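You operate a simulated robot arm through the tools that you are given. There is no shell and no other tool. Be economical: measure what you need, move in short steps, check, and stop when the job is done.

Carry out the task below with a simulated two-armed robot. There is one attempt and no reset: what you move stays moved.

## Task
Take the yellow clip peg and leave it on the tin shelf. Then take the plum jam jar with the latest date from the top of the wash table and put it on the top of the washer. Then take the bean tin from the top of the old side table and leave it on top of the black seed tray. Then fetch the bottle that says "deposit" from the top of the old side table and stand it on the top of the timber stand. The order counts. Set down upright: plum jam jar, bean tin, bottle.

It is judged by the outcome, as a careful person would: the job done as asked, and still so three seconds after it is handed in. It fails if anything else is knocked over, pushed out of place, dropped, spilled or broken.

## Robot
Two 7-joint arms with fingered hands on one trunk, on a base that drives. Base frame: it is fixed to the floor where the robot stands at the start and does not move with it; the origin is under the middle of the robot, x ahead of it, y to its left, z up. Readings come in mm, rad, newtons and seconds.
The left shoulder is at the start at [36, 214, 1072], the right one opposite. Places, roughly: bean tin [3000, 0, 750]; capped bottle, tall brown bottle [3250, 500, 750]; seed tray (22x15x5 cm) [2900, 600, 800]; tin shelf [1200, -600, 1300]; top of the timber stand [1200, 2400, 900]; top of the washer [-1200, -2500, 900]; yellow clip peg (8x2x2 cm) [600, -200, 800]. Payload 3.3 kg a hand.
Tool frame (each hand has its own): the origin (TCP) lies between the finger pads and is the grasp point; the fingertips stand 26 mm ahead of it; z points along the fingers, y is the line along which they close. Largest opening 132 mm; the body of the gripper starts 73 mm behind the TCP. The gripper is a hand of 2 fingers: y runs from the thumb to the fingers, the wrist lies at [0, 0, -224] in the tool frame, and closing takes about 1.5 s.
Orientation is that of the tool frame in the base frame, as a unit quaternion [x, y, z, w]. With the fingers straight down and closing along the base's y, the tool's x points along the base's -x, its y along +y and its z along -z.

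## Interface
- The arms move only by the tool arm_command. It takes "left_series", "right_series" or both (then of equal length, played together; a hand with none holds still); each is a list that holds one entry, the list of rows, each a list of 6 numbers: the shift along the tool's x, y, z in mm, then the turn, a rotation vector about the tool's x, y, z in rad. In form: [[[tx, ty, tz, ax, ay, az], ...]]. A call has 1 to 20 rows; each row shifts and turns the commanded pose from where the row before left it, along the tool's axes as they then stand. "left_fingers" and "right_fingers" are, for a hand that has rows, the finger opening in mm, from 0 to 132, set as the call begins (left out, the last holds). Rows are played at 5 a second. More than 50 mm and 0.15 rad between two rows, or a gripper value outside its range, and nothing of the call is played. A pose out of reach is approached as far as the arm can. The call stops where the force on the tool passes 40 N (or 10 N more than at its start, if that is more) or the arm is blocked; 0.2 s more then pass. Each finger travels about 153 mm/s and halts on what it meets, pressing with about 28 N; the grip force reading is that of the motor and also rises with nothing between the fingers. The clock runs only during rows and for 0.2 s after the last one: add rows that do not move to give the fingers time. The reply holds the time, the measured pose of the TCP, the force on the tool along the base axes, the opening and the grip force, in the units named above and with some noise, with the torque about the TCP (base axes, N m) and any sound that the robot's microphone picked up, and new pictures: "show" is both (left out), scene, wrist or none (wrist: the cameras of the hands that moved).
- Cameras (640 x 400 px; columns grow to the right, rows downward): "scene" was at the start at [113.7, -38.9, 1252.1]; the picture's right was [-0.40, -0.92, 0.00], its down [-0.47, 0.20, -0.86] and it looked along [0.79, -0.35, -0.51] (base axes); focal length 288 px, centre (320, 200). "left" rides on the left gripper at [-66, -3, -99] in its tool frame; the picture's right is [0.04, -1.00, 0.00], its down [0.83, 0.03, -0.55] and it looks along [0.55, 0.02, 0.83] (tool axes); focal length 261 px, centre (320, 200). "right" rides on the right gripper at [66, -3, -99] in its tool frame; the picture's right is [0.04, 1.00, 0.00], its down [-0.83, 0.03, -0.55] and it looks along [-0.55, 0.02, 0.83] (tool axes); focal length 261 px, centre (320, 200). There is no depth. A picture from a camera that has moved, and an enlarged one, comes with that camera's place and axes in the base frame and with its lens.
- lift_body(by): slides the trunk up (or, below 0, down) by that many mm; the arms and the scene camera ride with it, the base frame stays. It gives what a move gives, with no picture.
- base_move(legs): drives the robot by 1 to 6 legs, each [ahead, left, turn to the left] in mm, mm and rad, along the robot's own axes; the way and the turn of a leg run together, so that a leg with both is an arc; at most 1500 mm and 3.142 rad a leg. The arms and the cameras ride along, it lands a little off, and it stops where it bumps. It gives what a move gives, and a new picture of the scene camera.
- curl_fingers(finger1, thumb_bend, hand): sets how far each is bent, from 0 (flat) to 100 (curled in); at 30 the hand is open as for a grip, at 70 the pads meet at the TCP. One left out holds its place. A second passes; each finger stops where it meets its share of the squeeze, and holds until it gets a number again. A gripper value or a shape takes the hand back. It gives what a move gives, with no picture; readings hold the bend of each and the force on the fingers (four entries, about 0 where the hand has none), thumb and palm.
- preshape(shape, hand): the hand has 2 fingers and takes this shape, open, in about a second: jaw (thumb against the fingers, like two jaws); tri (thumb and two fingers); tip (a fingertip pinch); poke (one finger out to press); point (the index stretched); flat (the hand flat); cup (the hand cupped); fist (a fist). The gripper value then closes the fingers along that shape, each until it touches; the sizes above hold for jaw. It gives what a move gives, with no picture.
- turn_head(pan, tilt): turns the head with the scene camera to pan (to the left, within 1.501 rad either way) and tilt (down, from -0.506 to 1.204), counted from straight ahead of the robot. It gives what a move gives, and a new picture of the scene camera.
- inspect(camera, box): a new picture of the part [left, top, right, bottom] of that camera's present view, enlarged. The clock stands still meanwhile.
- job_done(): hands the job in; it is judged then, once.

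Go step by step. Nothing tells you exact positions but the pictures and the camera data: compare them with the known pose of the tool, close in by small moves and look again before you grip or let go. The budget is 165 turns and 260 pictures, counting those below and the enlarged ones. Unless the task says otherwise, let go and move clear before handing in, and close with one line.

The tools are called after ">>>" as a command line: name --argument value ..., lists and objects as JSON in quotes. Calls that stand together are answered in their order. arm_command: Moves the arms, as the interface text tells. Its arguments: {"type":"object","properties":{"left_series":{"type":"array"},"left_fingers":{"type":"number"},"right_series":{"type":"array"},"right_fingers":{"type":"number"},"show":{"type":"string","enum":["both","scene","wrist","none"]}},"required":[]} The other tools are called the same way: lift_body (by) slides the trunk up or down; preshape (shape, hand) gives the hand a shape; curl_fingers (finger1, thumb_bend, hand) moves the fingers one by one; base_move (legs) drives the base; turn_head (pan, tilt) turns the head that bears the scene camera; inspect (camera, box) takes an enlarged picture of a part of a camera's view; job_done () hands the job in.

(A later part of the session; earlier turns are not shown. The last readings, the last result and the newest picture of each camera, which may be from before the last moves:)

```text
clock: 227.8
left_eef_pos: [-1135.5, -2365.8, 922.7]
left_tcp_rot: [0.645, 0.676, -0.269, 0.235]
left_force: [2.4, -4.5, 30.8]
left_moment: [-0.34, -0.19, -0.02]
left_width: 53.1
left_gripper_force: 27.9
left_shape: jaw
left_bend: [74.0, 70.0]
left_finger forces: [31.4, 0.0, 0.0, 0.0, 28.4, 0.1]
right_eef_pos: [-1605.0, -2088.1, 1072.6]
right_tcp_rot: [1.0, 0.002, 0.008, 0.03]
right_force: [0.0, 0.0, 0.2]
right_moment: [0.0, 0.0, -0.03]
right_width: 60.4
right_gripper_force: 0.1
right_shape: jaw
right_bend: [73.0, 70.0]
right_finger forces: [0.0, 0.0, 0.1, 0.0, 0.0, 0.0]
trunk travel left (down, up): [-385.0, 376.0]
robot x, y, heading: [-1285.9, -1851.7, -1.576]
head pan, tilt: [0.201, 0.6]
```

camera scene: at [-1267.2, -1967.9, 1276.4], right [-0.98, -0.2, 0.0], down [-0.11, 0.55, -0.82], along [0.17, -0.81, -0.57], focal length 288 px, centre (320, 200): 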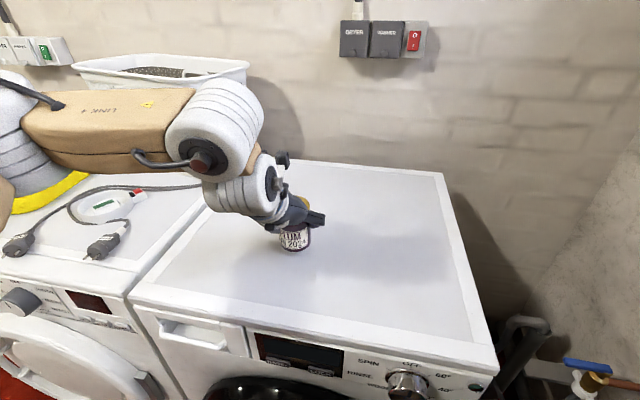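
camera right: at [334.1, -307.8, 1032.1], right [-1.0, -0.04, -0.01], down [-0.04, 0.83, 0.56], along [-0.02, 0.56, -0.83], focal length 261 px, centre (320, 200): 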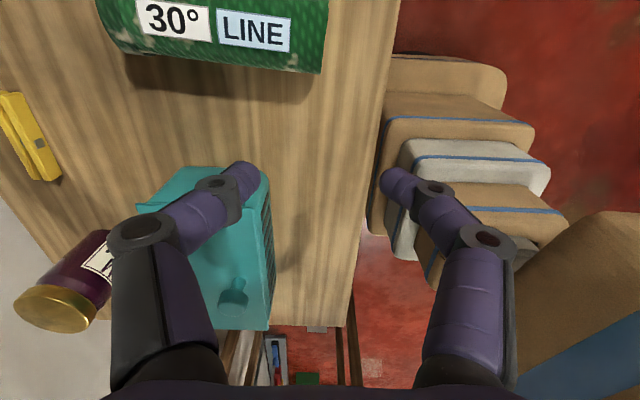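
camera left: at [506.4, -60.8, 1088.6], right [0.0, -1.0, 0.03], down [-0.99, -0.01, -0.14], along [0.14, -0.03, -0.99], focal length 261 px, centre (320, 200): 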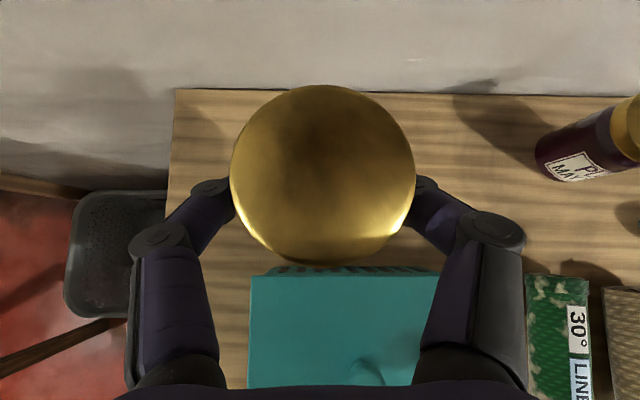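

Contact. I ease up 3 mm to relieve the pressure, then open.

>>> arm_command --left_series '[[[-2, 0, -2.3, 0, 0, 0], [0, 0, 0, 0, 0, 0]]]' --show "none"

>>> arm_command --left_series '[[[0, 0, 0, 0, 0, 0], [0, 0, 0, 0, 0, 0], [0, 0, 0, 0, 0, 0], [0, 0, 0, 0, 0, 0]]]' --left_fingers 112 --show "wrist"

```text
clock: 228.4
left_eef_pos: [-1134.9, -2366.4, 923.0]
left_tcp_rot: [0.645, 0.676, -0.267, 0.236]
left_force: [1.3, -6.7, 23.3]
left_moment: [-0.32, -0.08, -0.02]
left_width: 53.1
left_gripper_force: 27.5
left_shape: jaw
left_bend: [74.0, 70.0]
left_finger forces: [29.6, 0.0, 0.0, 0.0, 29.8, 0.0]
right_eef_pos: [-1605.8, -2088.3, 1072.1]
right_tcp_rot: [1.0, 0.001, 0.008, 0.03]
right_force: [-0.4, 0.7, 0.4]
right_moment: [0.0, 0.01, 0.02]
right_width: 60.2
right_gripper_force: 0.1
right_shape: jaw
right_bend: [73.0, 70.0]
right_finger forces: [0.0, 0.0, 0.1, 0.0, 0.0, 0.0]
trunk travel left (down, up): [-385.0, 376.0]
robot x, y, heading: [-1280.8, -1847.9, -1.572]
head pan, tilt: [0.201, 0.6]
```

```text
clock: 229.4
left_eef_pos: [-1133.6, -2365.8, 921.3]
left_tcp_rot: [0.645, 0.678, -0.264, 0.234]
left_force: [0.3, -0.1, 0.1]
left_moment: [-0.01, 0.0, 0.0]
left_width: 112.0
left_gripper_force: 0.0
left_shape: jaw
left_bend: [55.0, 37.0]
left_finger forces: [0.0, 0.0, 0.0, 0.0, 0.1, 0.0]
right_eef_pos: [-1606.5, -2089.6, 1072.0]
right_tcp_rot: [1.0, 0.001, 0.007, 0.028]
right_force: [0.2, -1.0, -0.2]
right_moment: [0.02, -0.04, -0.02]
right_width: 60.5
right_gripper_force: 0.2
right_shape: jaw
right_bend: [73.0, 70.0]
right_finger forces: [0.1, 0.0, 0.1, 0.0, 0.0, 0.0]
trunk travel left (down, up): [-385.0, 376.0]
robot x, y, heading: [-1285.6, -1848.2, -1.572]
head pan, tilt: [0.201, 0.6]
camera left: at [-1131.2, -2348.5, 1038.0], right [-1.0, 0.01, 0.03], down [0.0, 0.99, -0.14], along [-0.03, -0.14, -0.99], focal length 261 px, centre (320, 200)
```

left: 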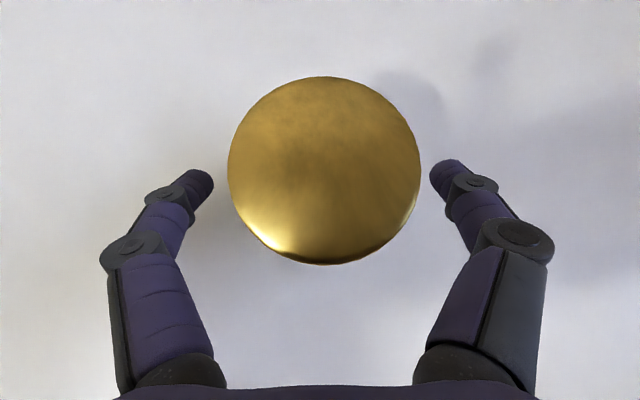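

>>> arm_command --left_series '[[[0, 0, 0, 0, 0, 0], [0, 0, -15, 0, 0, 0], [0, 0, -25, 0, 0, 0], [0, 0, -30, 0, 0, 0], [-20, 0, -35, 0, 0, 0], [-20, 0, -35, 0, 0, 0], [0, 0, 0, 0, 0, 0]]]' --left_fingers 125 --show "scene"

```text
clock: 231.0
left_eef_pos: [-1130.5, -2303.6, 1054.3]
left_tcp_rot: [0.646, 0.677, -0.264, 0.233]
left_force: [-0.1, 0.2, -0.1]
left_moment: [-0.02, -0.01, 0.01]
left_width: 124.9
left_gripper_force: 0.1
left_shape: jaw
left_bend: [41.0, 27.0]
left_finger forces: [0.0, 0.1, 0.0, 0.0, 0.1, 0.0]
right_eef_pos: [-1606.4, -2089.9, 1071.7]
right_tcp_rot: [1.0, 0.001, 0.008, 0.029]
right_force: [1.2, -0.7, 0.2]
right_moment: [0.01, 0.03, -0.04]
right_width: 60.0
right_gripper_force: 0.0
right_shape: jaw
right_bend: [73.0, 70.0]
right_finger forces: [0.0, 0.1, 0.1, 0.0, 0.0, 0.0]
trunk travel left (down, up): [-385.0, 376.0]
robot x, y, heading: [-1280.7, -1852.6, -1.569]
head pan, tilt: [0.201, 0.6]
camera scene: at [-1267.2, -1968.0, 1276.3], right [-0.98, -0.2, 0.0], down [-0.11, 0.55, -0.82], along [0.17, -0.81, -0.57], focal length 288 px, centre (320, 200)
```

scene: 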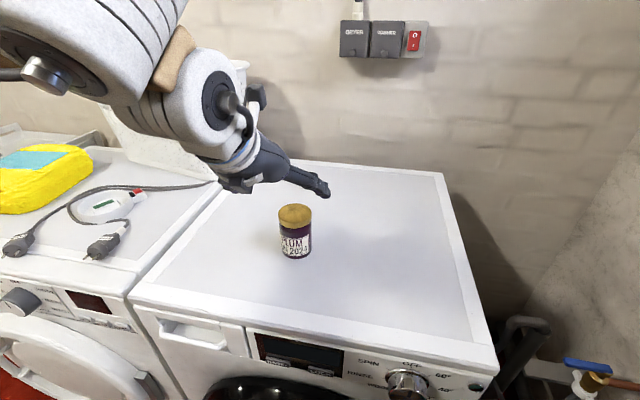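

The jar stands upright on the washer. Next, the old side table on the far side: I raise the trunk and drive round.

>>> lift_body --by 250

>>> base_move --legs '[[0, 500, 0], [-340, 340, 0], [0, 0, 1.57], [0, -110, 0], [1400, 0, 0], [700, 0, 0]]'

>>> turn_head --pan 0.4 --tilt 0.3

```text
clock: 233.6
left_eef_pos: [-1128.4, -2304.6, 1303.5]
left_tcp_rot: [0.646, 0.677, -0.265, 0.233]
left_force: [-0.1, 0.1, 0.3]
left_moment: [0.02, -0.01, 0.01]
left_width: 124.6
left_gripper_force: 0.0
left_shape: jaw
left_bend: [41.0, 27.0]
left_finger forces: [0.0, 0.0, 0.0, 0.1, 0.0, 0.0]
right_eef_pos: [-1605.4, -2090.0, 1321.7]
right_tcp_rot: [1.0, 0.001, 0.008, 0.028]
right_force: [0.2, -0.1, 0.1]
right_moment: [0.03, 0.01, 0.0]
right_width: 60.2
right_gripper_force: 0.0
right_shape: jaw
right_bend: [73.0, 70.0]
right_finger forces: [0.1, 0.0, 0.1, 0.0, 0.1, 0.0]
trunk travel left (down, up): [-635.0, 126.0]
robot x, y, heading: [-1278.6, -1847.6, -1.572]
head pan, tilt: [0.201, 0.6]
```

```text
clock: 254.0
left_eef_pos: [2163.6, -1356.8, 1303.2]
left_tcp_rot: [-0.046, 0.934, -0.014, 0.354]
left_force: [0.7, -0.4, 0.9]
left_moment: [0.02, -0.02, 0.01]
left_width: 125.1
left_gripper_force: 0.0
left_shape: jaw
left_bend: [41.0, 27.0]
left_finger forces: [0.1, 0.0, 0.0, 0.1, 0.0, 0.0]
right_eef_pos: [1975.3, -1844.3, 1321.4]
right_tcp_rot: [0.687, 0.727, 0.027, 0.014]
right_force: [0.2, 0.0, 0.1]
right_moment: [-0.01, 0.03, -0.02]
right_width: 60.6
right_gripper_force: 0.0
right_shape: jaw
right_bend: [73.0, 70.0]
right_finger forces: [0.0, 0.0, 0.0, 0.0, 0.1, 0.1]
trunk travel left (down, up): [-635.0, 126.0]
robot x, y, heading: [1716.4, -1532.1, 0.055]
head pan, tilt: [0.201, 0.6]
camera scene: at [1812.8, -1513.9, 1527.1], right [0.25, -0.97, 0.0], down [-0.55, -0.14, -0.82], along [0.8, 0.21, -0.57], focal length 288 px, centre (320, 200)
```

scene: 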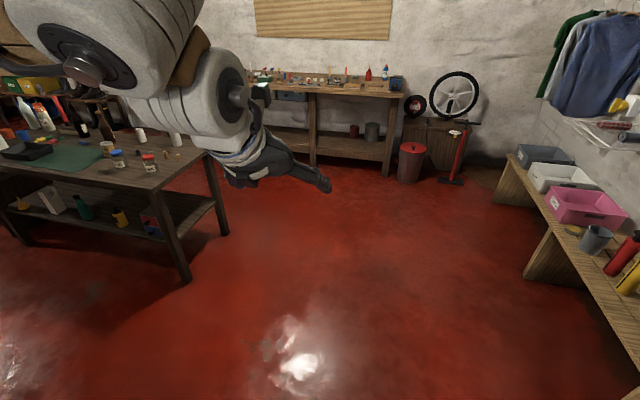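

```text
clock: 254.8
left_eef_pos: [2162.5, -1356.0, 1302.8]
left_tcp_rot: [-0.046, 0.934, -0.013, 0.353]
left_force: [-0.1, 0.2, -1.1]
left_moment: [-0.01, -0.01, -0.05]
left_width: 125.2
left_gripper_force: 0.0
left_shape: jaw
left_bend: [41.0, 27.0]
left_finger forces: [0.0, 0.1, 0.0, 0.1, 0.1, 0.0]
right_eef_pos: [1974.1, -1844.4, 1322.8]
right_tcp_rot: [0.687, 0.726, 0.026, 0.014]
right_force: [-1.1, -0.7, 1.1]
right_moment: [-0.01, -0.01, 0.03]
right_width: 60.3
right_gripper_force: 0.0
right_shape: jaw
right_bend: [73.0, 70.0]
right_finger forces: [0.0, 0.1, 0.0, 0.0, 0.0, 0.0]
trunk travel left (down, up): [-635.0, 126.0]
robot x, y, heading: [1714.3, -1532.6, 0.053]
head pan, tilt: [0.4, 0.3]
camera scene: at [1810.5, -1495.4, 1554.6], right [0.44, -0.9, 0.0], down [-0.27, -0.13, -0.96], along [0.86, 0.42, -0.3], focal length 288 px, centre (320, 200)
```

scene: 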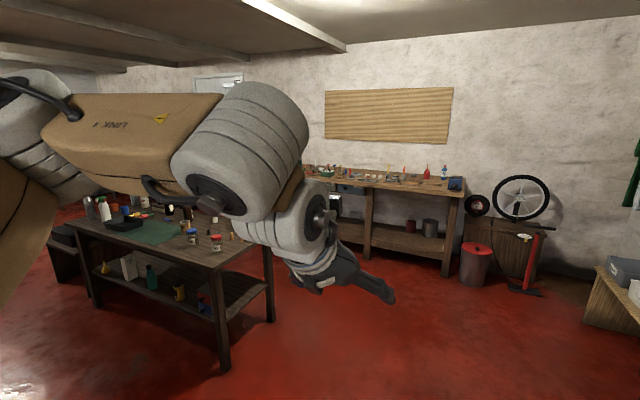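

The dark old side table spans about x 2750+, y -375 to 860. I drive to stand before it and look at it.

>>> base_move --legs '[[480, 0, -0.05], [0, 1450, 0]]'

>>> turn_head --pan -0.25 --tilt 0.6

```text
clock: 264.5
left_eef_pos: [2650.1, 99.5, 1302.8]
left_tcp_rot: [-0.024, 0.935, -0.022, 0.352]
left_force: [-0.5, 0.0, 1.5]
left_moment: [-0.02, -0.02, 0.01]
left_width: 124.8
left_gripper_force: 0.1
left_shape: jaw
left_bend: [41.0, 27.0]
left_finger forces: [0.0, 0.0, 0.0, 0.0, 0.0, 0.0]
right_eef_pos: [2438.5, -379.0, 1322.4]
right_tcp_rot: [0.704, 0.709, 0.026, 0.014]
right_force: [-0.7, 0.2, -0.2]
right_moment: [-0.06, -0.03, -0.02]
right_width: 60.2
right_gripper_force: 0.0
right_shape: jaw
right_bend: [73.0, 70.0]
right_finger forces: [0.0, 0.0, 0.1, 0.1, 0.1, 0.0]
trunk travel left (down, up): [-635.0, 126.0]
robot x, y, heading: [2197.1, -59.1, 0.007]
head pan, tilt: [0.4, 0.3]
camera scene: at [2291.6, -23.0, 1554.6], right [0.39, -0.92, 0.0], down [-0.27, -0.12, -0.96], along [0.88, 0.38, -0.3], focal length 288 px, centre (320, 200)
```

scene: 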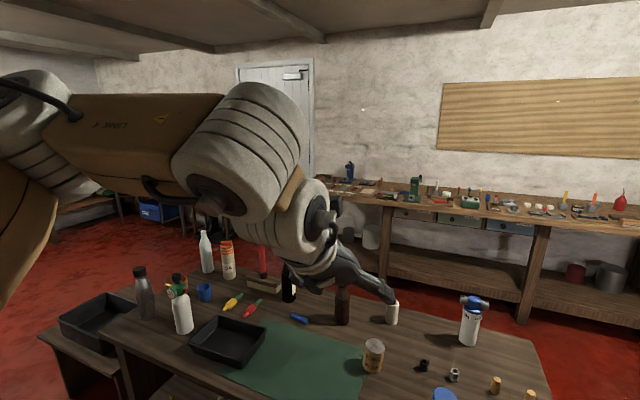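

```text
clock: 265.5
left_eef_pos: [2648.6, 99.1, 1304.3]
left_tcp_rot: [-0.024, 0.935, -0.022, 0.353]
left_force: [-0.5, -0.4, -0.3]
left_moment: [0.0, -0.01, -0.04]
left_width: 125.0
left_gripper_force: 0.0
left_shape: jaw
left_bend: [41.0, 27.0]
left_finger forces: [0.0, 0.0, 0.0, 0.1, 0.0, 0.0]
right_eef_pos: [2439.3, -380.2, 1321.6]
right_tcp_rot: [0.704, 0.71, 0.026, 0.015]
right_force: [-0.5, 0.5, -0.2]
right_moment: [0.02, 0.0, 0.02]
right_width: 60.0
right_gripper_force: 0.2
right_shape: jaw
right_bend: [73.0, 70.0]
right_finger forces: [0.0, 0.1, 0.0, 0.0, 0.1, 0.0]
trunk travel left (down, up): [-635.0, 126.0]
robot x, y, heading: [2195.4, -59.0, 0.001]
head pan, tilt: [-0.25, 0.6]
camera scene: at [2291.6, -81.2, 1527.2], right [-0.24, -0.97, 0.0], down [-0.55, 0.14, -0.83], along [0.8, -0.2, -0.56], focal length 288 px, centre (320, 200)
```

scene: 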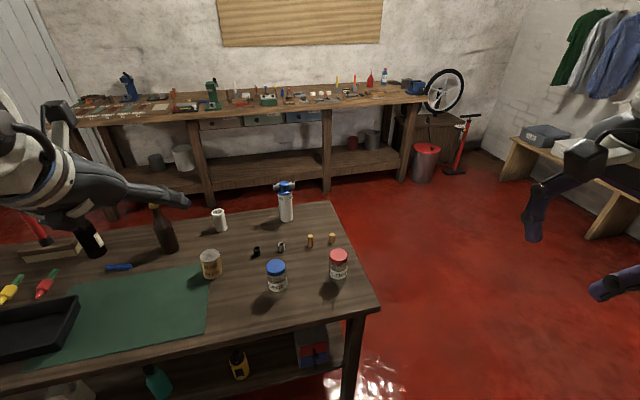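

I see a tin, brown/dark bottles and the black tray on the table. I zoom in on them.

>>> inspect --camera "scene" --box '[80, 190, 240, 290]'

>>> turn_head --pan 0.45 --tilt 0.65

```text
4.00 times, centred on (160, 240) of scene
camera zoom: at [2291.6, -81.2, 1527.2], right [-0.24, -0.97, 0.0], down [-0.55, 0.14, -0.83], along [0.8, -0.2, -0.56], focal length 1153 px, centre (960, 40)
```

zoom: 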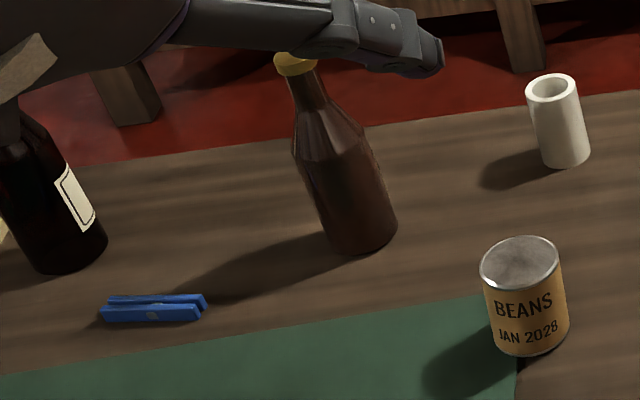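

```text
clock: 266.6
left_eef_pos: [2649.8, 98.9, 1303.8]
left_tcp_rot: [-0.024, 0.935, -0.022, 0.353]
left_force: [0.2, 0.2, 0.6]
left_moment: [0.0, -0.01, 0.02]
left_width: 125.0
left_gripper_force: 0.1
left_shape: jaw
left_bend: [41.0, 27.0]
left_finger forces: [0.0, 0.0, 0.0, 0.1, 0.0, 0.1]
right_eef_pos: [2438.0, -379.5, 1321.7]
right_tcp_rot: [0.703, 0.71, 0.026, 0.015]
right_force: [-0.4, 0.3, 0.8]
right_moment: [0.0, -0.02, -0.02]
right_width: 60.6
right_gripper_force: 0.1
right_shape: jaw
right_bend: [73.0, 70.0]
right_finger forces: [0.0, 0.0, 0.0, 0.0, 0.1, 0.1]
trunk travel left (down, up): [-635.0, 126.0]
robot x, y, heading: [2198.7, -58.5, 0.005]
head pan, tilt: [0.45, 0.649]
camera scene: at [2283.8, -21.9, 1522.9], right [0.44, -0.9, 0.0], down [-0.54, -0.27, -0.8], along [0.72, 0.35, -0.6], focal length 288 px, centre (320, 200)
```

scene: 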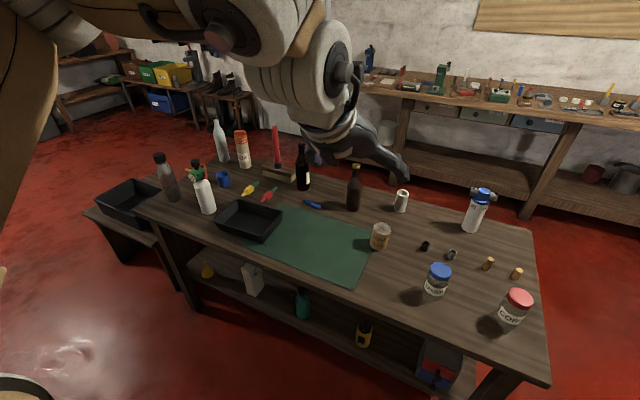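

The tin (BEANS, JAN 2028) stands at about [3044, 107], z 750–842; the black tray is near [2932, 605]. I move in and lower the trunk for a pitched grasp like the jar's.

>>> base_move --legs '[[290, 8, -0.005]]'

>>> lift_body --by -340

>>> inspect --camera "left" --box '[0, 0, 640, 400]'

```text
clock: 268.6
left_eef_pos: [2948.5, 106.8, 1302.9]
left_tcp_rot: [-0.022, 0.935, -0.022, 0.353]
left_force: [0.8, -0.7, -0.2]
left_moment: [0.0, -0.02, 0.0]
left_width: 124.9
left_gripper_force: 0.0
left_shape: jaw
left_bend: [41.0, 27.0]
left_finger forces: [0.0, 0.0, 0.0, 0.0, 0.0, 0.0]
right_eef_pos: [2735.9, -370.5, 1322.3]
right_tcp_rot: [0.705, 0.708, 0.025, 0.014]
right_force: [0.3, 0.6, 0.4]
right_moment: [0.03, 0.02, -0.01]
right_width: 60.2
right_gripper_force: 0.0
right_shape: jaw
right_bend: [73.0, 70.0]
right_finger forces: [0.0, 0.0, 0.0, 0.0, 0.0, 0.0]
trunk travel left (down, up): [-635.0, 126.0]
robot x, y, heading: [2494.6, -48.4, 0.0]
head pan, tilt: [0.45, 0.649]
camera scene: at [2582.7, -12.7, 1522.8], right [0.44, -0.9, 0.0], down [-0.54, -0.26, -0.8], along [0.72, 0.35, -0.61], focal length 288 px, centre (320, 200)
```

scene: 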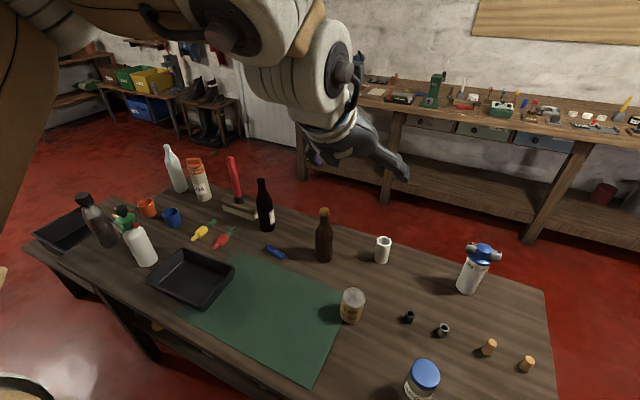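

```text
clock: 271.9
left_eef_pos: [2948.1, 107.3, 962.6]
left_tcp_rot: [-0.022, 0.935, -0.022, 0.353]
left_force: [0.3, 1.2, 0.1]
left_moment: [-0.01, 0.01, -0.02]
left_width: 124.6
left_gripper_force: 0.0
left_shape: jaw
left_bend: [41.0, 27.0]
left_finger forces: [0.0, 0.0, 0.1, 0.1, 0.0, 0.1]
right_eef_pos: [2735.7, -370.2, 982.2]
right_tcp_rot: [0.705, 0.708, 0.027, 0.015]
right_force: [-0.8, -1.0, 0.6]
right_moment: [-0.03, -0.02, -0.02]
right_width: 60.2
right_gripper_force: 0.1
right_shape: jaw
right_bend: [73.0, 70.0]
right_finger forces: [0.1, 0.1, 0.0, 0.0, 0.0, 0.0]
trunk travel left (down, up): [-295.0, 466.0]
robot x, y, heading: [2495.1, -51.0, 0.003]
head pan, tilt: [0.45, 0.649]
```

```text
1.00 times, centred on (320, 200) of left
camera zoom: at [2930.8, 111.9, 1079.9], right [0.0, -1.0, 0.03], down [-0.99, 0.0, -0.14], along [0.14, -0.03, -0.99], focal length 261 px, centre (320, 200)
```

zoom: 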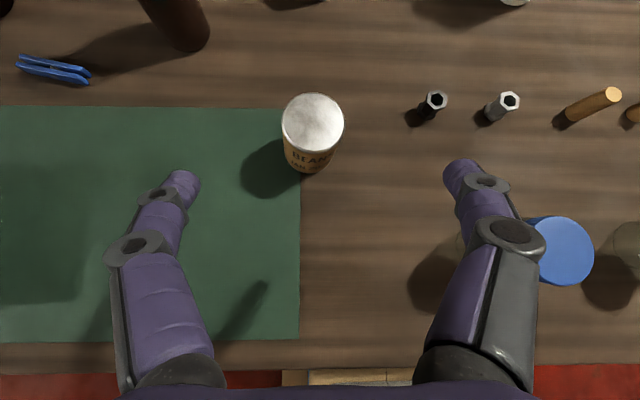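

>>> arm_command --left_series '[[[4.1, 0.8, 24.5, 0, 0, 0], [4.1, 0.8, 24.5, 0, 0, 0], [4.1, 0.8, 24.5, 0, 0, 0], [4.1, 0.8, 24.5, 0, 0, 0], [4.1, 0.8, 24.5, 0, 0, 0], [0, 0, 0, 0, 0, 0]]]' --left_fingers 110 --show "wrist"

```text
clock: 273.4
left_eef_pos: [3013.9, 109.0, 857.5]
left_tcp_rot: [-0.023, 0.935, -0.022, 0.353]
left_force: [-0.7, -0.3, 0.2]
left_moment: [-0.02, -0.01, 0.03]
left_width: 110.3
left_gripper_force: 0.1
left_shape: jaw
left_bend: [56.0, 38.0]
left_finger forces: [0.1, 0.0, 0.1, 0.0, 0.1, 0.0]
right_eef_pos: [2736.0, -369.4, 981.7]
right_tcp_rot: [0.705, 0.708, 0.027, 0.015]
right_force: [-0.5, 0.2, -0.2]
right_moment: [-0.03, -0.02, 0.01]
right_width: 60.3
right_gripper_force: 0.1
right_shape: jaw
right_bend: [73.0, 70.0]
right_finger forces: [0.0, 0.0, 0.0, 0.0, 0.1, 0.0]
trunk travel left (down, up): [-295.0, 466.0]
robot x, y, heading: [2493.5, -52.5, 0.005]
head pan, tilt: [0.45, 0.649]
camera left: at [2995.3, 113.0, 974.1], right [0.0, -1.0, 0.03], down [-0.99, 0.0, -0.14], along [0.14, -0.03, -0.99], focal length 261 px, centre (320, 200)
```

left: 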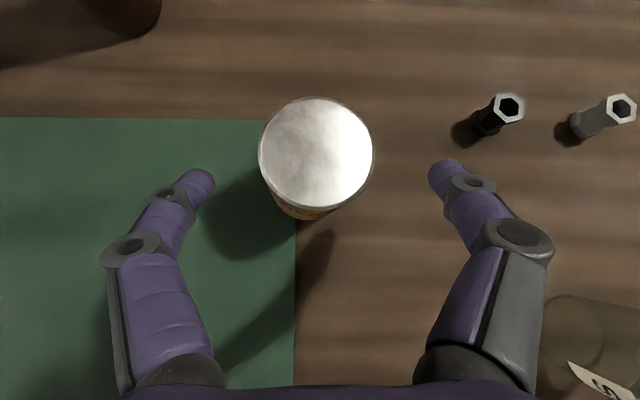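

>>> arm_command --left_series '[[[3, 0.8, 16.5, 0, 0, 0], [3, 0.8, 16.5, 0, 0, 0], [3, 0.8, 16.5, 0, 0, 0], [0, 0, 0, 0, 0, 0]]]' --show "both"

```text
clock: 274.4
left_eef_pos: [3039.2, 108.2, 814.9]
left_tcp_rot: [-0.022, 0.935, -0.023, 0.353]
left_force: [-0.2, -0.1, 0.1]
left_moment: [0.03, 0.04, 0.01]
left_width: 110.4
left_gripper_force: 0.0
left_shape: jaw
left_bend: [56.0, 38.0]
left_finger forces: [0.1, 0.0, 0.0, 0.0, 0.1, 0.0]
right_eef_pos: [2735.1, -370.9, 982.6]
right_tcp_rot: [0.705, 0.709, 0.027, 0.015]
right_force: [0.6, -0.3, -0.3]
right_moment: [0.0, -0.01, 0.04]
right_width: 60.5
right_gripper_force: 0.1
right_shape: jaw
right_bend: [73.0, 70.0]
right_finger forces: [0.0, 0.1, 0.1, 0.0, 0.1, 0.0]
trunk travel left (down, up): [-295.0, 466.0]
robot x, y, heading: [2492.0, -48.6, 0.003]
head pan, tilt: [0.45, 0.649]
camera scene: at [2615.7, -12.6, 1181.1], right [0.44, -0.9, 0.0], down [-0.54, -0.26, -0.8], along [0.72, 0.35, -0.6], focal length 288 px, centre (320, 200)
camera left: at [3022.6, 112.7, 931.1], right [0.0, -1.0, 0.03], down [-0.99, 0.0, -0.14], along [0.14, -0.03, -0.99], focal length 261 px, centre (320, 200)
```

scene: 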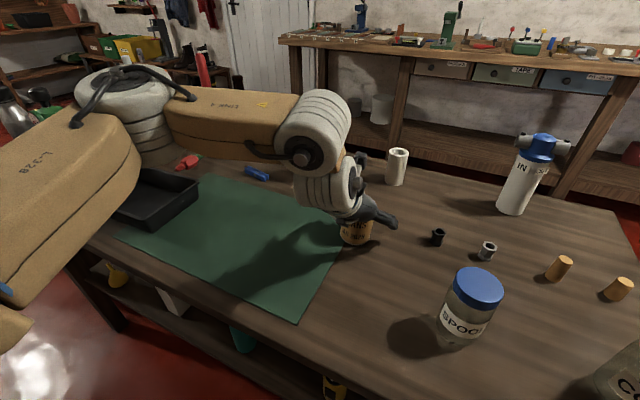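
left: 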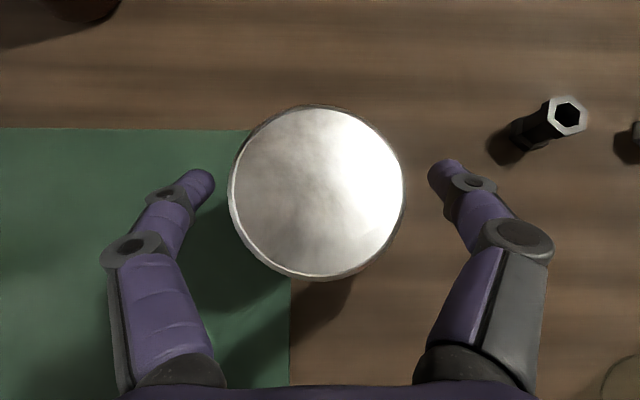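

>>> arm_command --left_series '[[[0, 0, 0, 0, 0, 0], [0, 0, 0, 0, 0, 0], [0, 0, 0, 0, 0, 0], [0, 0, 0, 0, 0, 0], [0, 0, 0, 0, 0, 0], [0, 0, 0, 0, 0, 0], [0, 0, 0, 0, 0, 0], [-13.2, 0, -15, 0, 0, 0], [0, 0, 0, 0, 0, 0]]]' --left_fingers 0 --show "wrist"

```text
clock: 276.4
left_eef_pos: [3039.3, 111.3, 834.5]
left_tcp_rot: [-0.023, 0.935, -0.021, 0.352]
left_force: [0.4, 0.0, -2.9]
left_moment: [-0.01, -0.01, -0.03]
left_width: 50.2
left_gripper_force: 28.0
left_shape: jaw
left_bend: [73.0, 70.0]
left_finger forces: [21.9, 0.0, 0.0, 0.0, 25.1, 0.0]
right_eef_pos: [2737.5, -370.9, 982.1]
right_tcp_rot: [0.705, 0.709, 0.027, 0.015]
right_force: [0.5, -0.5, -0.2]
right_moment: [0.03, -0.01, -0.01]
right_width: 60.3
right_gripper_force: 0.1
right_shape: jaw
right_bend: [73.0, 70.0]
right_finger forces: [0.1, 0.1, 0.1, 0.1, 0.0, 0.0]
trunk travel left (down, up): [-295.0, 466.0]
robot x, y, heading: [2493.5, -46.1, 0.001]
head pan, tilt: [0.45, 0.649]
camera left: at [3022.5, 115.1, 951.1], right [0.0, -1.0, 0.03], down [-0.99, 0.0, -0.14], along [0.14, -0.03, -0.99], focal length 261 px, centre (320, 200)
```

left: 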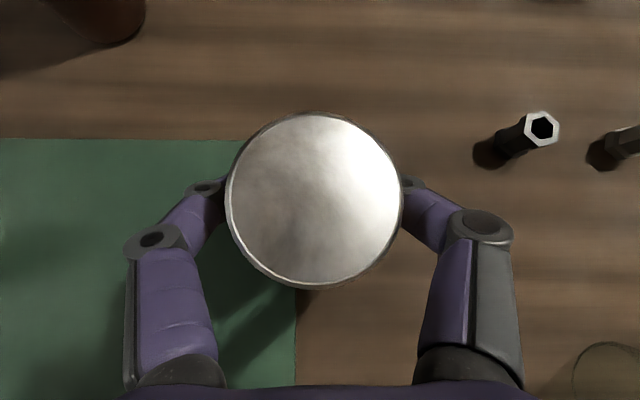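

The tin is held. I raise the trunk and drive left so it hangs over the black tray.

>>> lift_body --by 170

>>> base_move --legs '[[-105, 490, 0]]'

>>> inspect --camera "left" --box '[0, 0, 640, 400]'

```text
clock: 278.3
left_eef_pos: [3040.3, 108.1, 1003.4]
left_tcp_rot: [-0.022, 0.935, -0.023, 0.352]
left_force: [-0.4, 0.8, -3.1]
left_moment: [0.0, 0.0, 0.01]
left_width: 50.4
left_gripper_force: 28.4
left_shape: jaw
left_bend: [73.0, 70.0]
left_finger forces: [21.7, 0.0, 0.1, 0.1, 25.2, 0.0]
right_eef_pos: [2735.7, -370.3, 1152.0]
right_tcp_rot: [0.705, 0.709, 0.025, 0.015]
right_force: [0.0, -0.3, 0.9]
right_moment: [-0.02, -0.03, 0.01]
right_width: 60.3
right_gripper_force: 0.0
right_shape: jaw
right_bend: [73.0, 70.0]
right_finger forces: [0.0, 0.1, 0.0, 0.0, 0.0, 0.0]
trunk travel left (down, up): [-465.0, 296.0]
robot x, y, heading: [2496.9, -48.0, 0.004]
head pan, tilt: [0.45, 0.649]
```

```text
clock: 281.2
left_eef_pos: [2932.2, 585.8, 1003.9]
left_tcp_rot: [-0.021, 0.935, -0.024, 0.352]
left_force: [1.1, -0.1, -3.4]
left_moment: [-0.01, -0.06, 0.03]
left_width: 50.2
left_gripper_force: 28.1
left_shape: jaw
left_bend: [73.0, 70.0]
left_finger forces: [21.8, 0.0, 0.1, 0.1, 25.1, 0.1]
right_eef_pos: [2628.1, 106.8, 1151.9]
right_tcp_rot: [0.706, 0.708, 0.026, 0.015]
right_force: [-0.7, 0.3, -1.2]
right_moment: [-0.01, -0.01, 0.0]
right_width: 60.1
right_gripper_force: 0.0
right_shape: jaw
right_bend: [73.0, 70.0]
right_finger forces: [0.0, 0.0, 0.0, 0.0, 0.0, 0.1]
trunk travel left (down, up): [-465.0, 296.0]
robot x, y, heading: [2387.9, 431.7, -0.003]
head pan, tilt: [0.45, 0.649]
camera scene: at [2483.1, 465.5, 1352.6], right [0.44, -0.9, 0.0], down [-0.54, -0.26, -0.8], along [0.72, 0.35, -0.6], focal length 288 px, centre (320, 200)
```

scene: 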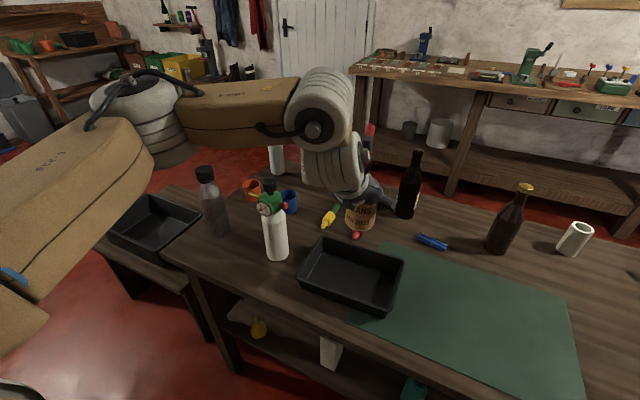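

```text
1.00 times, centred on (320, 200) of left
camera zoom: at [2915.9, 590.1, 1120.6], right [-0.01, -1.0, 0.03], down [-0.99, 0.0, -0.14], along [0.14, -0.03, -0.99], focal length 261 px, centre (320, 200)
```

zoom: 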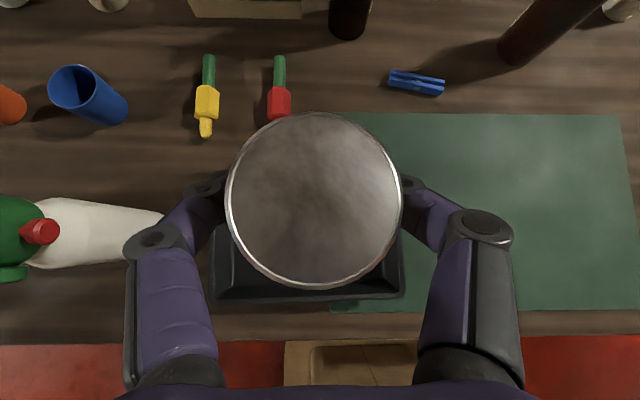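

The tray's centre is about [2915, 595]. I shift the tin slightly over it and lower the trunk.

>>> arm_command --left_series '[[[6.4, 4.5, -5.6, 0, 0, 0], [6.4, 4.5, -5.6, 0, 0, 0], [0, 0, 0, 0, 0, 0]]]' --show "none"

>>> lift_body --by -150

>>> inspect --camera "left" --box '[0, 0, 640, 400]'

>>> inspect --camera "scene" --box '[0, 0, 640, 400]'

```text
clock: 282.0
left_eef_pos: [2916.4, 592.4, 1003.4]
left_tcp_rot: [-0.022, 0.935, -0.023, 0.352]
left_force: [-0.4, 0.7, -3.1]
left_moment: [0.02, -0.02, 0.03]
left_width: 50.1
left_gripper_force: 28.0
left_shape: jaw
left_bend: [73.0, 70.0]
left_finger forces: [21.8, 0.0, 0.1, 0.0, 25.1, 0.0]
right_eef_pos: [2627.1, 106.6, 1152.4]
right_tcp_rot: [0.706, 0.708, 0.026, 0.015]
right_force: [-0.1, 0.2, -0.2]
right_moment: [0.02, 0.01, -0.02]
right_width: 60.1
right_gripper_force: 0.1
right_shape: jaw
right_bend: [73.0, 70.0]
right_finger forces: [0.0, 0.0, 0.0, 0.0, 0.0, 0.0]
trunk travel left (down, up): [-465.0, 296.0]
robot x, y, heading: [2387.8, 426.6, -0.004]
head pan, tilt: [0.45, 0.649]
```

```text
clock: 283.7
left_eef_pos: [2916.2, 593.9, 853.2]
left_tcp_rot: [-0.021, 0.935, -0.023, 0.355]
left_force: [-1.0, -0.3, -2.5]
left_moment: [-0.02, 0.0, -0.03]
left_width: 50.4
left_gripper_force: 27.5
left_shape: jaw
left_bend: [73.0, 70.0]
left_finger forces: [21.8, 0.0, 0.1, 0.0, 24.9, 0.1]
right_eef_pos: [2628.7, 107.8, 1002.7]
right_tcp_rot: [0.706, 0.708, 0.026, 0.014]
right_force: [0.0, -0.2, 0.6]
right_moment: [0.05, -0.03, 0.01]
right_width: 60.2
right_gripper_force: 0.1
right_shape: jaw
right_bend: [73.0, 70.0]
right_finger forces: [0.1, 0.0, 0.0, 0.1, 0.1, 0.0]
trunk travel left (down, up): [-315.0, 446.0]
robot x, y, heading: [2383.4, 430.1, -0.006]
head pan, tilt: [0.45, 0.649]
```

```text
1.00 times, centred on (320, 200) of left
camera zoom: at [2898.6, 598.1, 970.4], right [-0.01, -1.0, 0.03], down [-0.99, 0.0, -0.14], along [0.14, -0.03, -0.99], focal length 261 px, centre (320, 200)
```

zoom: 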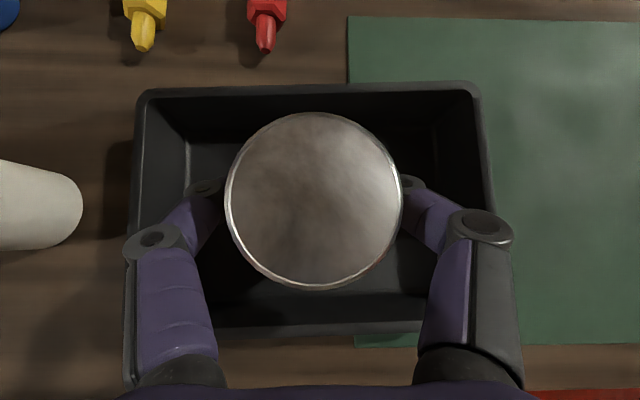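

```text
1.00 times, centred on (320, 200) of scene
camera zoom: at [2504.6, 464.7, 1201.5], right [0.44, -0.9, 0.0], down [-0.54, -0.26, -0.8], along [0.72, 0.35, -0.6], focal length 288 px, centre (320, 200)
```

zoom: 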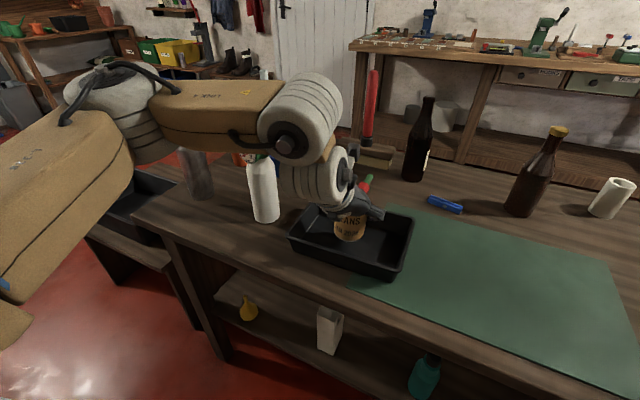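

>>> arm_command --left_series '[[[4, 0, 4.5, 0, 0, 0], [4, 0, 4.5, 0, 0, 0], [4, 0, 4.5, 0, 0, 0], [3.3, 0, 3.75, 0, 0, 0], [0, 0, 0, 0, 0, 0]]]' --show "none"

>>> arm_command --left_series '[[[1.3, 0, 1.5, 0, 0, 0], [1.3, 0, 1.5, 0, 0, 0], [0, 0, 0, 0, 0, 0]]]' --show "none"

```text
clock: 284.9
left_eef_pos: [2915.4, 591.3, 830.0]
left_tcp_rot: [-0.022, 0.935, -0.023, 0.353]
left_force: [1.0, 0.3, -3.2]
left_moment: [-0.03, -0.03, 0.04]
left_width: 50.1
left_gripper_force: 27.8
left_shape: jaw
left_bend: [73.0, 70.0]
left_finger forces: [21.9, 0.0, 0.0, 0.0, 25.0, 0.0]
right_eef_pos: [2628.5, 105.6, 1002.1]
right_tcp_rot: [0.706, 0.708, 0.026, 0.015]
right_force: [0.2, -0.6, 0.2]
right_moment: [0.03, -0.04, 0.0]
right_width: 60.1
right_gripper_force: 0.1
right_shape: jaw
right_bend: [73.0, 70.0]
right_finger forces: [0.0, 0.0, 0.0, 0.1, 0.0, 0.0]
trunk travel left (down, up): [-315.0, 446.0]
robot x, y, heading: [2386.4, 428.9, 0.004]
head pan, tilt: [0.45, 0.649]
```

```text
clock: 285.7
left_eef_pos: [2916.5, 591.7, 826.8]
left_tcp_rot: [-0.022, 0.935, -0.023, 0.353]
left_force: [1.1, 0.7, -2.7]
left_moment: [-0.05, -0.02, -0.01]
left_width: 50.1
left_gripper_force: 28.4
left_shape: jaw
left_bend: [73.0, 70.0]
left_finger forces: [21.8, 0.0, 0.0, 0.0, 25.0, 0.0]
right_eef_pos: [2628.1, 105.8, 1002.2]
right_tcp_rot: [0.705, 0.708, 0.026, 0.015]
right_force: [0.3, 0.3, -0.5]
right_moment: [-0.02, -0.01, -0.01]
right_width: 60.2
right_gripper_force: 0.1
right_shape: jaw
right_bend: [73.0, 70.0]
right_finger forces: [0.0, 0.1, 0.1, 0.0, 0.0, 0.0]
trunk travel left (down, up): [-315.0, 446.0]
robot x, y, heading: [2386.0, 426.9, -0.001]
head pan, tilt: [0.45, 0.649]
```

>>> arm_command --left_series '[[[1.3, 0, 1.5, 0, 0, 0], [1.3, 0, 1.5, 0, 0, 0], [0, 0, 0, 0, 0, 0]]]' --show "none"

>>> arm_command --left_series '[[[1.3, 0, 1.5, 0, 0, 0], [0, 0, 0, 0, 0, 0]]]' --show "none"

```text
clock: 286.5
left_eef_pos: [2916.5, 591.9, 822.4]
left_tcp_rot: [-0.022, 0.935, -0.023, 0.353]
left_force: [-0.8, -0.3, -2.4]
left_moment: [-0.02, -0.02, 0.0]
left_width: 50.0
left_gripper_force: 28.2
left_shape: jaw
left_bend: [73.0, 70.0]
left_finger forces: [21.8, 0.0, 0.0, 0.0, 25.0, 0.0]
right_eef_pos: [2628.7, 105.5, 1002.2]
right_tcp_rot: [0.706, 0.708, 0.026, 0.014]
right_force: [0.1, 0.4, 0.2]
right_moment: [-0.01, 0.0, -0.01]
right_width: 60.3
right_gripper_force: 0.0
right_shape: jaw
right_bend: [73.0, 70.0]
right_finger forces: [0.0, 0.1, 0.1, 0.1, 0.1, 0.0]
trunk travel left (down, up): [-315.0, 446.0]
robot x, y, heading: [2387.6, 429.1, 0.0]
head pan, tilt: [0.45, 0.649]
```

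```text
clock: 287.1
left_eef_pos: [2916.4, 591.1, 821.2]
left_tcp_rot: [-0.021, 0.935, -0.024, 0.354]
left_force: [0.6, 0.1, 2.2]
left_moment: [-0.1, -0.05, 0.04]
left_width: 50.5
left_gripper_force: 27.7
left_shape: jaw
left_bend: [73.0, 70.0]
left_finger forces: [22.7, 0.0, 0.1, 0.0, 25.2, 0.0]
right_eef_pos: [2628.5, 106.9, 1001.8]
right_tcp_rot: [0.706, 0.708, 0.026, 0.015]
right_force: [-0.3, 0.1, 0.5]
right_moment: [0.04, -0.01, 0.02]
right_width: 60.3
right_gripper_force: 0.1
right_shape: jaw
right_bend: [73.0, 70.0]
right_finger forces: [0.1, 0.0, 0.1, 0.0, 0.0, 0.0]
trunk travel left (down, up): [-315.0, 446.0]
robot x, y, heading: [2385.1, 429.9, 0.001]
head pan, tilt: [0.45, 0.649]
```

Contact with the tray floor. I open and withdraw along the tool axis.

>>> arm_command --left_series '[[[0, 0, 0, 0, 0, 0], [0, 0, 0, 0, 0, 0], [0, 0, 0, 0, 0, 0], [0, 0, 0, 0, 0, 0]]]' --left_fingers 92 --show "wrist"

```text
clock: 288.1
left_eef_pos: [2914.7, 592.0, 819.0]
left_tcp_rot: [-0.023, 0.935, -0.022, 0.353]
left_force: [-0.3, 0.0, -0.1]
left_moment: [-0.01, -0.02, 0.02]
left_width: 91.8
left_gripper_force: 0.1
left_shape: jaw
left_bend: [68.0, 57.0]
left_finger forces: [0.1, 0.0, 0.1, 0.0, 0.1, 0.0]
right_eef_pos: [2628.5, 105.4, 1002.2]
right_tcp_rot: [0.706, 0.708, 0.027, 0.015]
right_force: [-0.7, -0.5, -0.6]
right_moment: [-0.01, -0.02, 0.0]
right_width: 60.2
right_gripper_force: 0.0
right_shape: jaw
right_bend: [73.0, 70.0]
right_finger forces: [0.0, 0.0, 0.0, 0.0, 0.1, 0.1]
trunk travel left (down, up): [-315.0, 446.0]
robot x, y, heading: [2389.6, 430.1, 0.001]
head pan, tilt: [0.45, 0.649]
camera left: at [2898.6, 596.1, 936.5], right [-0.01, -1.0, 0.03], down [-0.99, 0.0, -0.14], along [0.14, -0.03, -0.99], focal length 261 px, centre (320, 200)
```

left: 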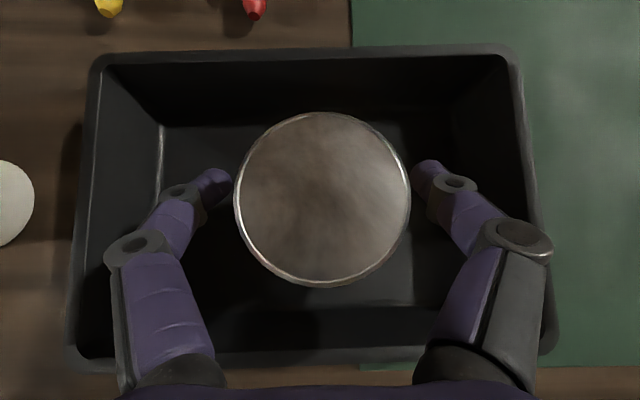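

>>> arm_command --left_series '[[[0, 0, 0, 0, 0, 0], [0, 0, 0, 0, 0, 0], [-9, 0, -14, 0, 0, 0], [-9, 0, -25, 0, 0, 0], [-9, 0, -30, 0, 0, 0], [-15, 0, -35, 0, 0, 0], [-15, 0, -35, 0, 0, 0], [0, 0, 0, 0, 0, 0]]]' --left_fingers 108 --show "both"

```text
clock: 289.9
left_eef_pos: [2867.7, 599.4, 959.7]
left_tcp_rot: [-0.021, 0.935, -0.022, 0.352]
left_force: [-1.0, 0.1, 0.0]
left_moment: [0.02, -0.01, 0.01]
left_width: 107.8
left_gripper_force: 0.0
left_shape: jaw
left_bend: [58.0, 41.0]
left_finger forces: [0.0, 0.0, 0.1, 0.0, 0.0, 0.0]
right_eef_pos: [2628.5, 106.4, 1003.0]
right_tcp_rot: [0.705, 0.708, 0.026, 0.014]
right_force: [0.1, 0.5, -0.6]
right_moment: [0.02, 0.02, 0.0]
right_width: 60.2
right_gripper_force: 0.1
right_shape: jaw
right_bend: [73.0, 70.0]
right_finger forces: [0.0, 0.1, 0.1, 0.0, 0.0, 0.0]
trunk travel left (down, up): [-315.0, 446.0]
robot x, y, heading: [2390.0, 424.6, -0.001]
head pan, tilt: [0.45, 0.649]
camera scene: at [2504.8, 464.6, 1201.3], right [0.44, -0.9, 0.0], down [-0.54, -0.26, -0.8], along [0.72, 0.35, -0.6], focal length 288 px, centre (320, 200)
camera left: at [2850.2, 604.7, 1076.5], right [-0.01, -1.0, 0.03], down [-0.99, 0.0, -0.14], along [0.14, -0.03, -0.99], focal length 261 px, centre (320, 200)
```

scene: 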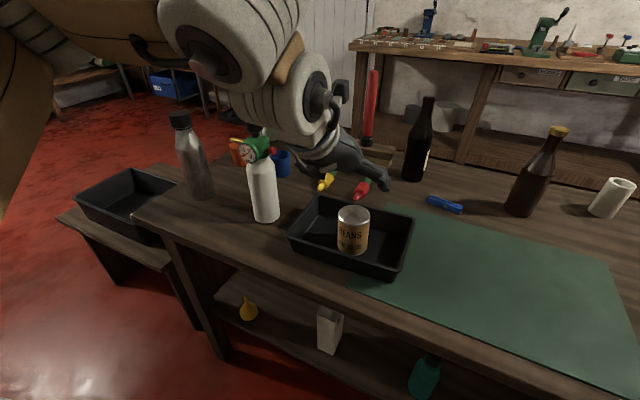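
left: 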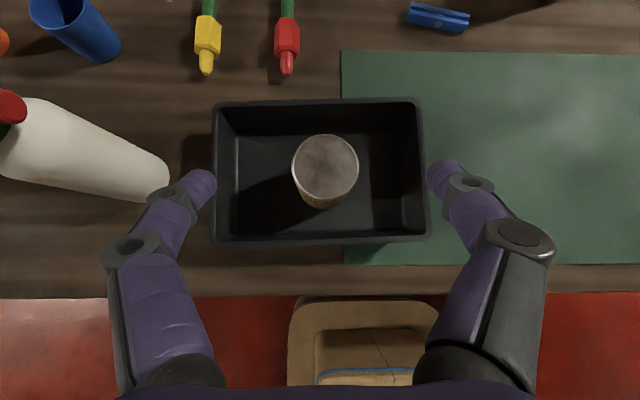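

The tin stands upright in the black tray. Now I look closely at the two brown bottles.

>>> inspect --camera "scene" --box '[390, 90, 454, 190]'

>>> inspect --camera "scene" --box '[480, 110, 608, 230]'

```text
4.00 times, centred on (422, 140) of scene
camera zoom: at [2504.8, 464.6, 1201.3], right [0.44, -0.9, 0.0], down [-0.54, -0.26, -0.8], along [0.72, 0.35, -0.6], focal length 1153 px, centre (-88, 440)
```

zoom: 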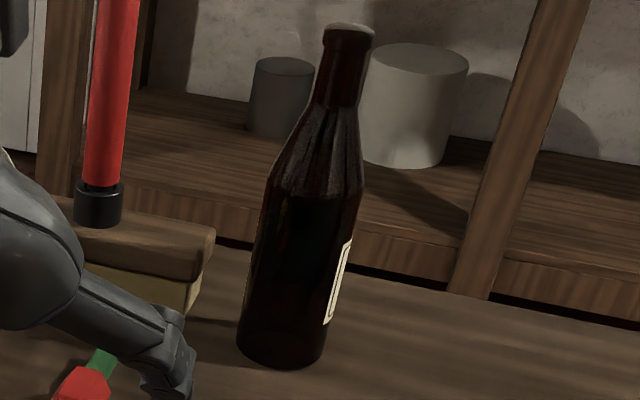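

```text
3.33 times, centred on (544, 170) of scene
camera zoom: at [2504.8, 464.6, 1201.3], right [0.44, -0.9, 0.0], down [-0.54, -0.26, -0.8], along [0.72, 0.35, -0.6], focal length 961 px, centre (-427, 300)
```

zoom: 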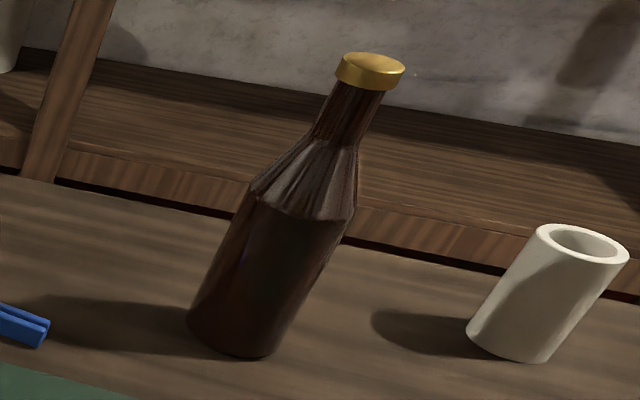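

The labels face away. I drive to the table's right end to see the bottles from the side.

>>> lift_body --by 200

>>> base_move --legs '[[-100, 0, 0], [0, -1450, 0], [900, 0, 0], [0, 0, 1.57]]'

>>> turn_head --pan 0.0 --tilt 0.4

```text
clock: 292.1
left_eef_pos: [2866.0, 597.5, 1161.8]
left_tcp_rot: [-0.022, 0.935, -0.023, 0.353]
left_force: [-0.3, -0.4, 0.7]
left_moment: [-0.02, 0.03, 0.03]
left_width: 108.0
left_gripper_force: 0.0
left_shape: jaw
left_bend: [58.0, 41.0]
left_finger forces: [0.1, 0.1, 0.1, 0.0, 0.1, 0.1]
right_eef_pos: [2629.5, 104.6, 1201.5]
right_tcp_rot: [0.706, 0.708, 0.026, 0.015]
right_force: [-0.1, -0.1, 0.7]
right_moment: [-0.04, -0.02, -0.01]
right_width: 60.2
right_gripper_force: 0.0
right_shape: jaw
right_bend: [73.0, 70.0]
right_finger forces: [0.0, 0.0, 0.1, 0.1, 0.0, 0.0]
trunk travel left (down, up): [-515.0, 246.0]
robot x, y, heading: [2386.5, 430.8, 0.002]
head pan, tilt: [0.45, 0.649]
```

```text
clock: 308.4
left_eef_pos: [3011.8, -559.2, 1162.4]
left_tcp_rot: [0.691, -0.631, -0.239, -0.259]
left_force: [-0.1, -0.6, 0.7]
left_moment: [0.0, -0.02, -0.01]
left_width: 107.6
left_gripper_force: 0.0
left_shape: jaw
left_bend: [58.0, 41.0]
left_finger forces: [0.0, 0.0, 0.0, 0.0, 0.0, 0.0]
right_eef_pos: [3514.4, -774.4, 1202.6]
right_tcp_rot: [-0.024, 0.999, 0.028, -0.008]
right_force: [0.1, -0.4, 0.2]
right_moment: [-0.02, 0.02, -0.01]
right_width: 60.2
right_gripper_force: 0.0
right_shape: jaw
right_bend: [73.0, 70.0]
right_finger forces: [0.1, 0.0, 0.1, 0.0, 0.0, 0.0]
trunk travel left (down, up): [-515.0, 246.0]
robot x, y, heading: [3202.4, -1033.7, 1.614]
head pan, tilt: [0.45, 0.649]
camera scene: at [3158.2, -940.3, 1402.8], right [0.88, 0.48, 0.0], down [0.29, -0.53, -0.8], along [-0.38, 0.7, -0.6], focal length 288 px, centre (320, 200)
```

scene: 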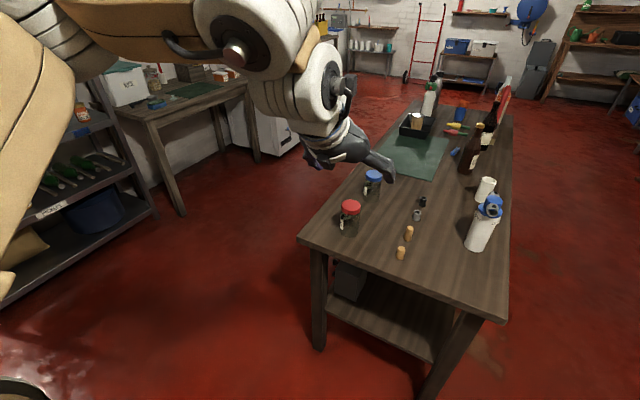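

```text
clock: 309.3
left_eef_pos: [3011.5, -558.9, 1162.7]
left_tcp_rot: [0.691, -0.63, -0.239, -0.259]
left_force: [0.1, 0.1, 0.5]
left_moment: [0.01, -0.02, 0.01]
left_width: 107.7
left_gripper_force: 0.1
left_shape: jaw
left_bend: [58.0, 41.0]
left_finger forces: [0.0, 0.1, 0.0, 0.1, 0.1, 0.0]
right_eef_pos: [3514.5, -775.1, 1201.8]
right_tcp_rot: [-0.024, 0.999, 0.029, -0.008]
right_force: [0.1, 0.5, 0.7]
right_moment: [0.01, 0.02, 0.01]
right_width: 60.2
right_gripper_force: 0.0
right_shape: jaw
right_bend: [73.0, 70.0]
right_finger forces: [0.1, 0.0, 0.0, 0.0, 0.1, 0.2]
trunk travel left (down, up): [-515.0, 246.0]
robot x, y, heading: [3200.5, -1030.1, 1.62]
head pan, tilt: [0.0, 0.4]
camera scene: at [3195.2, -924.0, 1425.2], right [1.0, 0.05, 0.0], down [0.02, -0.39, -0.92], along [-0.04, 0.92, -0.39], focal length 288 px, centre (320, 200)
```

scene: 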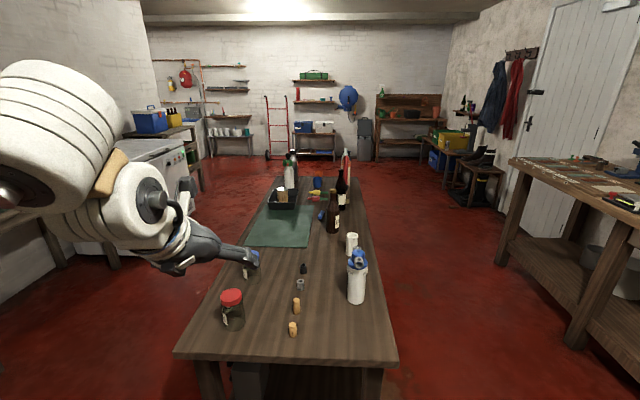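

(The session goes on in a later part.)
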